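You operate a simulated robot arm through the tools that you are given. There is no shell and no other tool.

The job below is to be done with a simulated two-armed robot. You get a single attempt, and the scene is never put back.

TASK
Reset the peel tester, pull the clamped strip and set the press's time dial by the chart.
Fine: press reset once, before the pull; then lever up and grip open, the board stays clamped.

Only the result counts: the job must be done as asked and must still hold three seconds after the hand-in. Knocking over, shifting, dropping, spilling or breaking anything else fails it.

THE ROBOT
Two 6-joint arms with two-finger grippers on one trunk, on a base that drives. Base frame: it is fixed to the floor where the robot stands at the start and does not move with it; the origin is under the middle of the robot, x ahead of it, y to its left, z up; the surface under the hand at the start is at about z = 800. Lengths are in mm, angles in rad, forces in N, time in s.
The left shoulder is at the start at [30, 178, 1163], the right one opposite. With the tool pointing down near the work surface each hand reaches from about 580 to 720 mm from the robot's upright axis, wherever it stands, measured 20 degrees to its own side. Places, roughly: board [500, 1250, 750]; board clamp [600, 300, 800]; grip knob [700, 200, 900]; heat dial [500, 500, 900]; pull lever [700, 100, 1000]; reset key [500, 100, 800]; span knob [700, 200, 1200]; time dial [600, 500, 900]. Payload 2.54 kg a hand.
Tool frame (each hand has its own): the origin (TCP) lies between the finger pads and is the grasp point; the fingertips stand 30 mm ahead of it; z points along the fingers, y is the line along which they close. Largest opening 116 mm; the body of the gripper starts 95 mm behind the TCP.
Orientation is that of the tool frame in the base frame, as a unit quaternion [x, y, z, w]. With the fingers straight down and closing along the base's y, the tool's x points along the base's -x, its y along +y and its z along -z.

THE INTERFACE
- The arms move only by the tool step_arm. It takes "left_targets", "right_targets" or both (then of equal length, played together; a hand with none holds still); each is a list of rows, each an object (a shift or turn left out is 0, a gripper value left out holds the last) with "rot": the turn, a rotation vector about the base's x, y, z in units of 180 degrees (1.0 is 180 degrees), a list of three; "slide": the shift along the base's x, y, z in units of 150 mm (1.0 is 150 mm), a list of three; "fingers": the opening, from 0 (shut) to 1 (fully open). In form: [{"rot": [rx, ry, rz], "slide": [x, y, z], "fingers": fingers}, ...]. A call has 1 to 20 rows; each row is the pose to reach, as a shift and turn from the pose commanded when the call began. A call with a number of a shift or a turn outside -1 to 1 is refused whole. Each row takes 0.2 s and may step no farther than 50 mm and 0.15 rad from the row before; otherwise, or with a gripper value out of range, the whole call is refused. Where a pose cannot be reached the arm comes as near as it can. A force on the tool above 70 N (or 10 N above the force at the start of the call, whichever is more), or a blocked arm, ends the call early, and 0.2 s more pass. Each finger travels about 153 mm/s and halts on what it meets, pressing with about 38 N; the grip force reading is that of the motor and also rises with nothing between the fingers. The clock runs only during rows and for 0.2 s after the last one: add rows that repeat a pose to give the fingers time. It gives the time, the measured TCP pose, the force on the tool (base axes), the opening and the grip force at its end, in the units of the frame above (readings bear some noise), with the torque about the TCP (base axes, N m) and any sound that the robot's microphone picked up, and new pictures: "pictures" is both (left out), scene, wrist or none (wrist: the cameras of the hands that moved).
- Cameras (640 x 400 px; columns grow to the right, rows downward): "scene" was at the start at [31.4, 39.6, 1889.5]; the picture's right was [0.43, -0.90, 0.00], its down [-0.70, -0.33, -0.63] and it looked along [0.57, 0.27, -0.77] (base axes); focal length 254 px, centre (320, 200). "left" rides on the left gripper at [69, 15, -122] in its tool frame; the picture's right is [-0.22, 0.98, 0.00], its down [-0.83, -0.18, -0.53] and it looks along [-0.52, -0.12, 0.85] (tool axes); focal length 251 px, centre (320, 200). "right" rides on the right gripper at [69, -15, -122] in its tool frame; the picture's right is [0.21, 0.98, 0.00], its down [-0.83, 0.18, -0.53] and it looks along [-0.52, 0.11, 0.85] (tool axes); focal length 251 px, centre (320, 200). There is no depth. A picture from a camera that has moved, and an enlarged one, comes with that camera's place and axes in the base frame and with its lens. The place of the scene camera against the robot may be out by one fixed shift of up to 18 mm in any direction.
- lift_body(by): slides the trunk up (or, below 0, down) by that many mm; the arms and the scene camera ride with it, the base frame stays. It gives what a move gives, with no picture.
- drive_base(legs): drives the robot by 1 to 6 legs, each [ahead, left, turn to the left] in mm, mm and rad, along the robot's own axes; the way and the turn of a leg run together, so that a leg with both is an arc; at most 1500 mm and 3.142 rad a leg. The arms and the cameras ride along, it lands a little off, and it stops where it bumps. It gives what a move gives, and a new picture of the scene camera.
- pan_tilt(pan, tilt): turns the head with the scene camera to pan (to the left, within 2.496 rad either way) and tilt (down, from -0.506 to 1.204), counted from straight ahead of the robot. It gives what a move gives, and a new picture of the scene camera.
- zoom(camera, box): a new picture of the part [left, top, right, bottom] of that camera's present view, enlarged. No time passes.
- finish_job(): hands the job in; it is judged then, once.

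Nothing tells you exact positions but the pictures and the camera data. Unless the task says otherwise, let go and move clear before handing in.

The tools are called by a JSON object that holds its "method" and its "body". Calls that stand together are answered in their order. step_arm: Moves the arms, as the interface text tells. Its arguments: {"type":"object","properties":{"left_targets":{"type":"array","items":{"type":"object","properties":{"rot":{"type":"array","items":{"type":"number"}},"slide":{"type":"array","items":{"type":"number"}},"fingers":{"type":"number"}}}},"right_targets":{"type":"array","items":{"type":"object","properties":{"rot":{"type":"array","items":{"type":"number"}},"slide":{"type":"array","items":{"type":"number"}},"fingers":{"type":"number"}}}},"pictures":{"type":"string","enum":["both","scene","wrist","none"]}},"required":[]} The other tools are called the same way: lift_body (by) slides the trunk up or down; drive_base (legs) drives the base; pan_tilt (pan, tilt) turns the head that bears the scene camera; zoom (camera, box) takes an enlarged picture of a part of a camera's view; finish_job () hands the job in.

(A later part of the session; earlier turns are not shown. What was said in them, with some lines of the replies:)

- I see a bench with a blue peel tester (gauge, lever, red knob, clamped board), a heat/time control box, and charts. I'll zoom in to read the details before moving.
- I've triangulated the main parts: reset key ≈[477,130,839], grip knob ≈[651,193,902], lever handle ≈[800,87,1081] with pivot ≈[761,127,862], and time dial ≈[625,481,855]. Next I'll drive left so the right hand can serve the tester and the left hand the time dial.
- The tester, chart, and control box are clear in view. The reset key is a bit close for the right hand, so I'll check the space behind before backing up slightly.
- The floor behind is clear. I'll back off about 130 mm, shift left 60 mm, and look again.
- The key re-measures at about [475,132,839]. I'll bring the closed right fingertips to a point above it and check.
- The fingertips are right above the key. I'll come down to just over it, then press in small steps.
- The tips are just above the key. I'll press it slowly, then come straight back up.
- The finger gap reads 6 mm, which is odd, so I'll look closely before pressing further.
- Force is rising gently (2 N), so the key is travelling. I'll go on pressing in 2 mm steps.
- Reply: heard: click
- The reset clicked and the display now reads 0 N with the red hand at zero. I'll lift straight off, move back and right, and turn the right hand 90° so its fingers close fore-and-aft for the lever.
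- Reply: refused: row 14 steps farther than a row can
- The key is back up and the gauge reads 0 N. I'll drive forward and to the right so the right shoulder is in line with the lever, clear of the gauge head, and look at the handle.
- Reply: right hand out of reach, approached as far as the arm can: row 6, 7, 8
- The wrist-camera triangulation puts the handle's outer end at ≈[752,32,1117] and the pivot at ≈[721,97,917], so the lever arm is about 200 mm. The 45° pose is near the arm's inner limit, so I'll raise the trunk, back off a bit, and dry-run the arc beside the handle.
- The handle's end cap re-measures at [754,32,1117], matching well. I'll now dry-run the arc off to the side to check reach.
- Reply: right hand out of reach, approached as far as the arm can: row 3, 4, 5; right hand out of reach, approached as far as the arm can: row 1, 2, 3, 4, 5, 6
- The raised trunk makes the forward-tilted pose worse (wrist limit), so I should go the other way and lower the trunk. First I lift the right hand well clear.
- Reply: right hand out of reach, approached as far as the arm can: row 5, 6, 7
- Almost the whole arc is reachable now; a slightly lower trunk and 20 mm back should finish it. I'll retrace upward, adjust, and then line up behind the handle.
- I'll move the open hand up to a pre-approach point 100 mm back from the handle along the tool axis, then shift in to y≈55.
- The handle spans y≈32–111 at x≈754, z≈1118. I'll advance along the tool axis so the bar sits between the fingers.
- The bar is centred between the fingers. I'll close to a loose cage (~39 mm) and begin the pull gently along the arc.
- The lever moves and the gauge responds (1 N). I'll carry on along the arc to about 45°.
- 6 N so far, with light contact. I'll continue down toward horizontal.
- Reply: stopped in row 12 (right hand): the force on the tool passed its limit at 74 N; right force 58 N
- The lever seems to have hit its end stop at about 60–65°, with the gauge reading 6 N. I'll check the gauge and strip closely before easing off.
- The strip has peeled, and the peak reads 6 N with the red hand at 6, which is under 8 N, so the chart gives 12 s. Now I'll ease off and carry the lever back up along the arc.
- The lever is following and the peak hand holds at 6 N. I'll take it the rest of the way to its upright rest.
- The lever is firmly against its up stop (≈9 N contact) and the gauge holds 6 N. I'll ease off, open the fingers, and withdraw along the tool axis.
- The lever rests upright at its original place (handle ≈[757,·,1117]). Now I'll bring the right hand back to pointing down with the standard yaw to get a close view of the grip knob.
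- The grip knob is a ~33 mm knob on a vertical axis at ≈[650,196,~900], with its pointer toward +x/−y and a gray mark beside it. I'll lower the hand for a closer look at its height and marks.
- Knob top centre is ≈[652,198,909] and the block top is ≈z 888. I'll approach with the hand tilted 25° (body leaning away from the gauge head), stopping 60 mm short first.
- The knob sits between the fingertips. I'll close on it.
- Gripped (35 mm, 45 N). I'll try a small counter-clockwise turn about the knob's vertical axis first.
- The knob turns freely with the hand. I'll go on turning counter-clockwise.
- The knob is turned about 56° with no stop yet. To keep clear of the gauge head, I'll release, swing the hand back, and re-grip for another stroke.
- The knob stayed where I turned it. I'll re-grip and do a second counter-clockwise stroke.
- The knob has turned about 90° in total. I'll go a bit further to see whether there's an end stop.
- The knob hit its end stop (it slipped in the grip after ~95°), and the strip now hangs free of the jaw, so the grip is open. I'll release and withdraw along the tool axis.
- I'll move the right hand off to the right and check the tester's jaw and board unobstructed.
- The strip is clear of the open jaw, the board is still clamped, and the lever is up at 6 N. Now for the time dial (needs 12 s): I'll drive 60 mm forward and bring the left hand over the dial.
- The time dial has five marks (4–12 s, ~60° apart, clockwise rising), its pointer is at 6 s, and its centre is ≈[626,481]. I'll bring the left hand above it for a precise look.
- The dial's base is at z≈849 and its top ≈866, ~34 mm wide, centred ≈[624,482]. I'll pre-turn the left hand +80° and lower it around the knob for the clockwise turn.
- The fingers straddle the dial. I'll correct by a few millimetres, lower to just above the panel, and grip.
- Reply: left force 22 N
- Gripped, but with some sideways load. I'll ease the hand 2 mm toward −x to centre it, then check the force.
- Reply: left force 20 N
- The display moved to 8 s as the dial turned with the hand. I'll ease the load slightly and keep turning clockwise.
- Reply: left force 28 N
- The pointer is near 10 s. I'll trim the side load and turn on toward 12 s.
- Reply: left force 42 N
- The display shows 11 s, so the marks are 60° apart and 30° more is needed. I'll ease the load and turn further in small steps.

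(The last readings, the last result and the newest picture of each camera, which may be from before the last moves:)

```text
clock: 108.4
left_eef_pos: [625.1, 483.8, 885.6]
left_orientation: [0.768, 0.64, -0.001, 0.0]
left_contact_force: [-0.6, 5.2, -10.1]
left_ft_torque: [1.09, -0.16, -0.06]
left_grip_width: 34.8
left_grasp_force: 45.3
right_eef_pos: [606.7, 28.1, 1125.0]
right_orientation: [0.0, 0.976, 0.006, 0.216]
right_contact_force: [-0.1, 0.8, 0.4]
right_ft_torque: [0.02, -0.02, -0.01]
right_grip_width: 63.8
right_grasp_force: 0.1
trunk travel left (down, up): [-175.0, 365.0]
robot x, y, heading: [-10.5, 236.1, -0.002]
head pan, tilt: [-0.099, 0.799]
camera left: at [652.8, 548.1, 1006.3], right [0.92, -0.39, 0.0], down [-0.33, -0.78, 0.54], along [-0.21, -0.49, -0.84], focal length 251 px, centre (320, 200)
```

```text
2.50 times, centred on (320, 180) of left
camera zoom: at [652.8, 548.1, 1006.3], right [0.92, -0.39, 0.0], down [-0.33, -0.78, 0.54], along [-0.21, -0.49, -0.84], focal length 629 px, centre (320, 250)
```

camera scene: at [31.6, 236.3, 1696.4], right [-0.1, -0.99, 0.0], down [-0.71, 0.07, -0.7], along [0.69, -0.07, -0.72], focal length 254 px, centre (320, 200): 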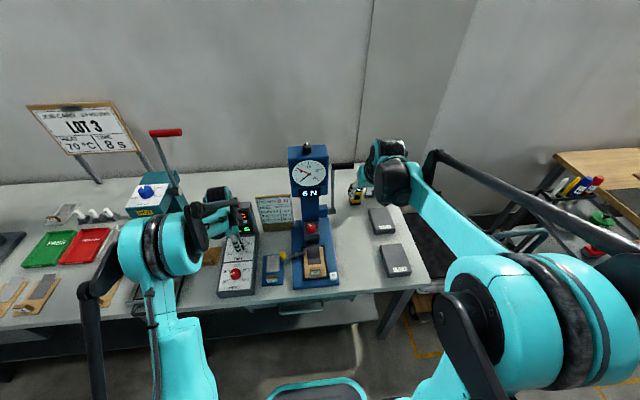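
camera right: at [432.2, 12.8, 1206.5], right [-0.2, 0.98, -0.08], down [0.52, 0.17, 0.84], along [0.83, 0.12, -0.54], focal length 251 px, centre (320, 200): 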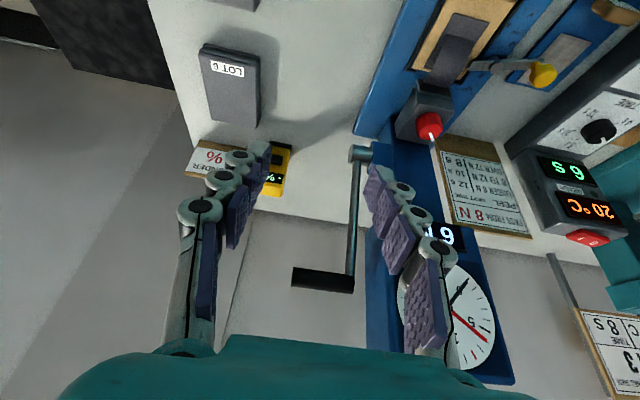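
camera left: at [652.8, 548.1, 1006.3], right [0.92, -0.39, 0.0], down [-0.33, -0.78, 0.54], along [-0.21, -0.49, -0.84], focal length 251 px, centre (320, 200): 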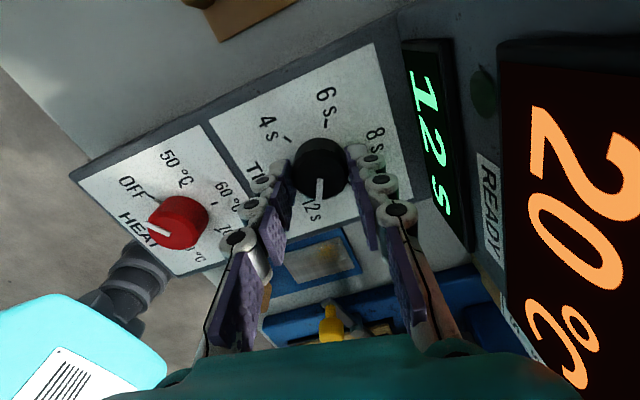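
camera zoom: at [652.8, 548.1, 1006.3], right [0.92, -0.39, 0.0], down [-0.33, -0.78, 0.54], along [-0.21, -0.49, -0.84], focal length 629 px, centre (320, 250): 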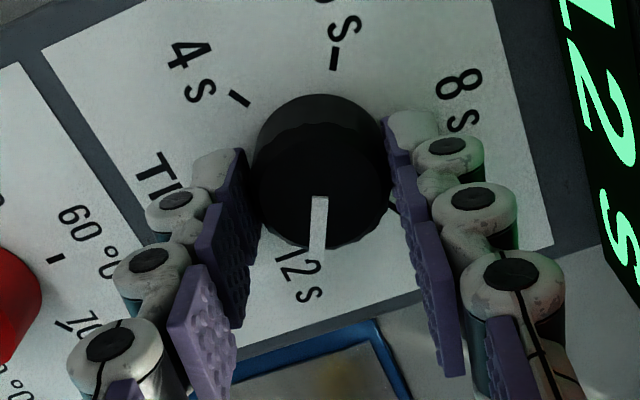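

The display reads 12 s; by projection the pointer is about 4° short of the 12 mark. I'll add that small correction and check.

{"method": "step_arm", "body": {"left_targets": [{"rot": [0, 0, -0.0125], "slide": [0, 0.002, -0.002]}, {"rot": [0, 0, -0.025], "slide": [0, 0.002, -0.002]}, {"rot": [0, 0, -0.025], "slide": [0, 0.002, -0.002]}], "pictures": "wrist"}}

{"method": "zoom", "body": {"camera": "left", "box": [220, 100, 420, 260]}}

```text
clock: 109.2
left_eef_pos: [623.4, 483.6, 885.8]
left_orientation: [0.793, 0.61, -0.001, 0.001]
left_contact_force: [-5.9, 1.1, -7.0]
left_ft_torque: [-0.53, 0.32, 0.44]
left_grip_width: 35.1
left_grasp_force: 45.2
right_eef_pos: [606.0, 28.5, 1125.2]
right_orientation: [0.0, 0.976, 0.005, 0.216]
right_contact_force: [-0.6, 0.0, 0.6]
right_ft_torque: [-0.01, -0.01, -0.01]
right_grip_width: 63.7
right_grasp_force: 0.1
trunk travel left (down, up): [-175.0, 365.0]
robot x, y, heading: [-13.5, 234.6, -0.002]
head pan, tilt: [-0.099, 0.799]
camera left: at [657.6, 545.8, 1006.3], right [0.89, -0.46, 0.0], down [-0.39, -0.75, 0.54], along [-0.24, -0.48, -0.84], focal length 251 px, centre (320, 200)
```

left: 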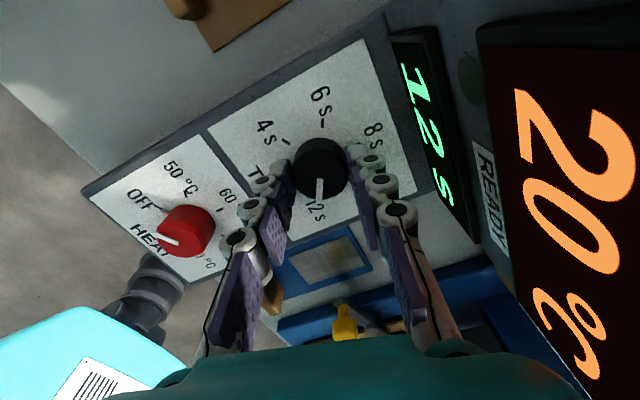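

```text
2.50 times, centred on (320, 180) of left
camera zoom: at [657.6, 545.8, 1006.3], right [0.89, -0.46, 0.0], down [-0.39, -0.75, 0.54], along [-0.24, -0.48, -0.84], focal length 629 px, centre (320, 250)
```

zoom: 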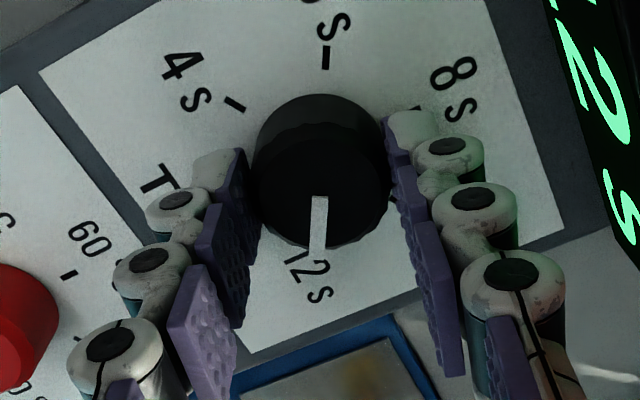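

The pointer now lines up with the 6–12 axis and the display reads 12 s (torque shows the end stop). I'll release and rise straight up.

{"method": "step_arm", "body": {"left_targets": [{"rot": [0, 0, 0.005], "slide": [0, 0, 0], "fingers": 0.2}, {"rot": [0, 0, 0.005], "slide": [0, 0, 0], "fingers": 0.5}, {"rot": [0, 0, 0.005], "slide": [0, 0, 0], "fingers": 0.5}, {"slide": [0, 0, 0.1]}, {"slide": [0, 0, 0.3]}, {"slide": [0, 0, 0.6]}, {"slide": [0, 0, 0.9]}, {"slide": [-0.1, 0.1, 1.0]}, {"slide": [-0.1, 0.1, 1.0]}], "pictures": "both"}}

{"method": "zoom", "body": {"camera": "left", "box": [220, 60, 420, 220]}}

{"method": "zoom", "body": {"camera": "scene", "box": [190, 130, 370, 300]}}

```text
clock: 111.2
left_eef_pos: [608.2, 499.3, 1034.9]
left_orientation: [0.792, 0.61, 0.0, 0.0]
left_contact_force: [-0.4, 0.5, 0.6]
left_ft_torque: [0.02, 0.0, 0.01]
left_grip_width: 58.0
left_grasp_force: 0.1
right_eef_pos: [605.8, 27.2, 1125.5]
right_orientation: [0.001, 0.976, 0.005, 0.217]
right_contact_force: [0.0, -0.6, 0.5]
right_ft_torque: [-0.05, 0.03, 0.03]
right_grip_width: 63.9
right_grasp_force: 0.1
trunk travel left (down, up): [-175.0, 365.0]
robot x, y, heading: [-15.2, 237.0, -0.004]
head pan, tilt: [-0.099, 0.799]
camera scene: at [32.3, 234.3, 1696.3], right [-0.1, -0.99, 0.0], down [-0.71, 0.07, -0.7], along [0.69, -0.07, -0.72], focal length 254 px, centre (320, 200)
camera left: at [641.5, 559.7, 1157.3], right [0.89, -0.46, 0.0], down [-0.39, -0.75, 0.54], along [-0.24, -0.48, -0.84], focal length 251 px, centre (320, 200)
```

scene: 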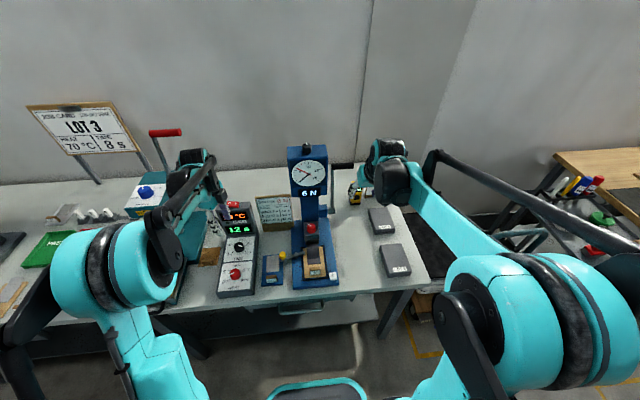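
left: 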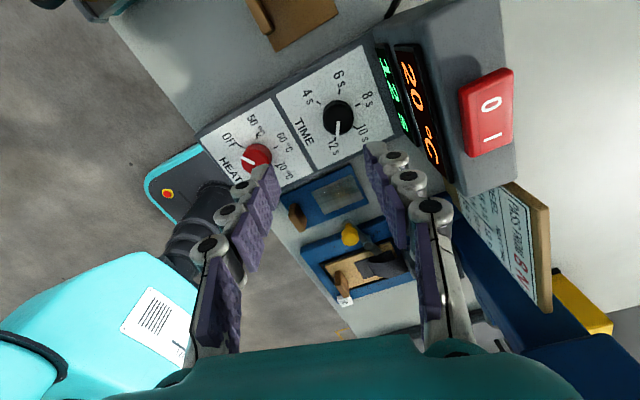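

```text
2.50 times, centred on (320, 140) of left
camera zoom: at [641.5, 559.7, 1157.3], right [0.89, -0.46, 0.0], down [-0.39, -0.75, 0.54], along [-0.24, -0.48, -0.84], focal length 629 px, centre (320, 350)
```

zoom: 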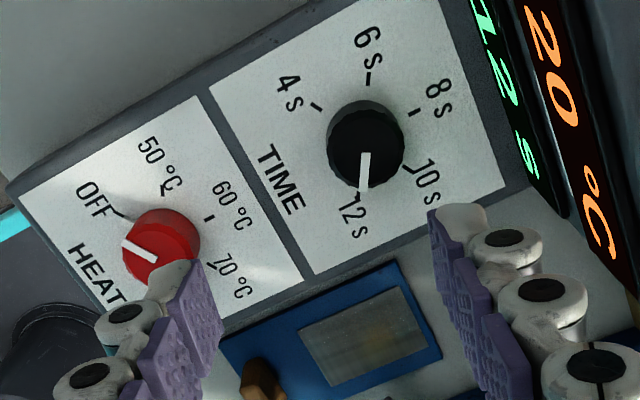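

```text
2.35 times, centred on (280, 215) of scene
camera zoom: at [32.3, 234.3, 1696.3], right [-0.1, -0.99, 0.0], down [-0.71, 0.07, -0.7], along [0.69, -0.07, -0.72], focal length 597 px, centre (414, 165)
```

zoom: 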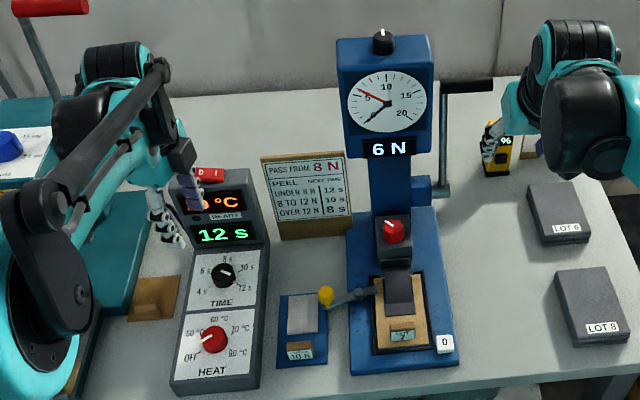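

Display 12 s, pointer on 12, 6 N peak held, lever up. I'll pull the left hand back clear and take a last close look at the grip and clamp.

{"method": "step_arm", "body": {"left_targets": [{"slide": [-0.2, 0.05, 0.2]}, {"slide": [-0.45, 0.1, 0.4]}, {"slide": [-0.7, 0.15, 0.5]}, {"slide": [-1.0, 0.2, 0.6]}, {"slide": [-1.0, 0.2, 0.6]}], "right_targets": [{"slide": [-0.1, 0, 0.1]}, {"slide": [-0.2, -0.1, 0.2]}, {"slide": [-0.3, -0.2, 0.3]}, {"slide": [-0.4, -0.3, 0.3]}, {"slide": [-0.4, -0.3, 0.3]}], "pictures": "both"}}

{"method": "zoom", "body": {"camera": "scene", "box": [260, 200, 350, 300]}}

{"method": "zoom", "body": {"camera": "scene", "box": [200, 130, 380, 260]}}

```text
clock: 112.4
left_eef_pos: [462.7, 530.7, 1125.9]
left_orientation: [0.793, 0.61, -0.002, 0.0]
left_contact_force: [0.8, 0.6, -0.8]
left_ft_torque: [0.03, 0.04, 0.0]
left_grip_width: 57.9
left_grasp_force: 0.1
right_eef_pos: [546.6, -18.5, 1169.7]
right_orientation: [0.001, 0.976, 0.006, 0.216]
right_contact_force: [0.8, -0.2, 0.6]
right_ft_torque: [-0.02, 0.04, 0.02]
right_grip_width: 63.5
right_grasp_force: 0.1
trunk travel left (down, up): [-175.0, 365.0]
robot x, y, heading: [-11.5, 233.6, -0.004]
head pan, tilt: [-0.099, 0.799]
camera scene: at [33.8, 235.3, 1696.2], right [-0.1, -0.99, 0.0], down [-0.71, 0.07, -0.7], along [0.69, -0.07, -0.72], focal length 254 px, centre (320, 200)
camera right: at [433.8, -32.9, 1250.6], right [-0.2, 0.98, -0.08], down [0.52, 0.17, 0.83], along [0.83, 0.12, -0.55], focal length 251 px, centre (320, 200)
camera left: at [495.3, 593.1, 1246.7], right [0.89, -0.46, 0.0], down [-0.39, -0.75, 0.54], along [-0.25, -0.48, -0.84], focal length 251 px, centre (320, 200)
```

scene: 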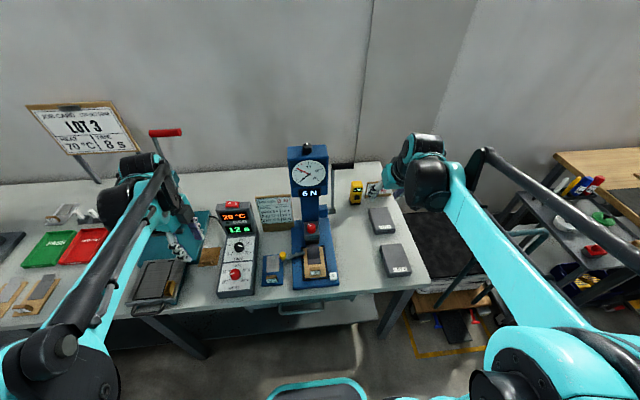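
right: 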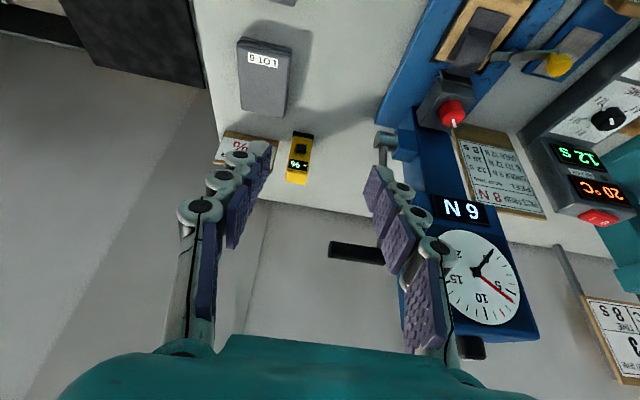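
left: 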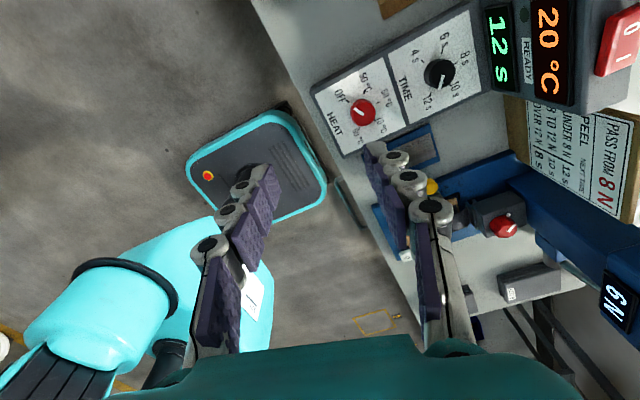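

```text
4.00 times, centred on (305, 250) of scene
camera zoom: at [33.8, 235.3, 1696.2], right [-0.1, -0.99, 0.0], down [-0.71, 0.07, -0.7], along [0.69, -0.07, -0.72], focal length 1015 px, centre (380, 0)
```

zoom: 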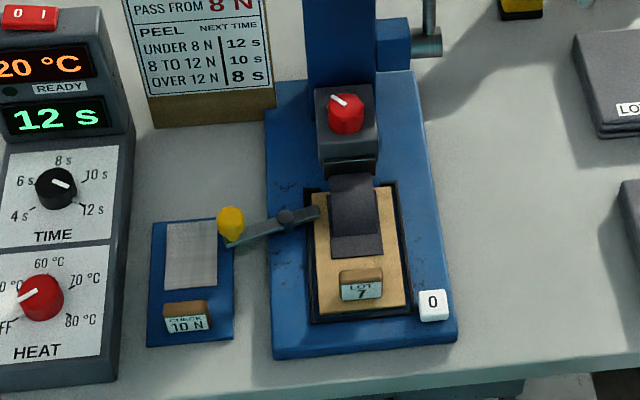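

```text
3.08 times, centred on (290, 195) of scene
camera zoom: at [33.8, 235.3, 1696.2], right [-0.1, -0.99, 0.0], down [-0.71, 0.07, -0.7], along [0.69, -0.07, -0.72], focal length 781 px, centre (412, 215)
```

zoom: 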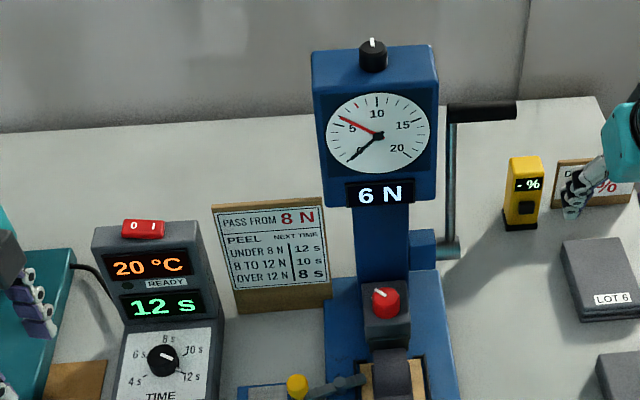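

The tester reads 6 N with the lever up, the jaw open and the strip released. The board is still clamped and the time dial is at 12 s. Both hands are clear, so I'm handing in.

{"method": "finish_job", "body": {}}

```text
The job is handed in.
```

The job is done and handed in. The strip peeled at 6 N, so I set the press's time dial to 12 s, which the chart gives for anything under 8 N.

- **Reset:** I pressed the key once, before the pull. It clicked and the display went to 0 N.
- **Pull:** I drew the lever down to its stop; the gauge held a peak of 6 N. That is below the chart's 8 N pass mark.
- **Lever and grip:** The lever is back up against its stop. I turned the grip knob to its end stop, and the strip now hangs free of the jaw.
- **Board clamp:** I did not touch it, and the board is still clamped.
- **Time dial:** The pointer is on 12 and the display reads 12 s. I left the heat dial alone.

Nothing else was knocked or moved that I could see in the last pictures, and both hands were clear before the hand-in.
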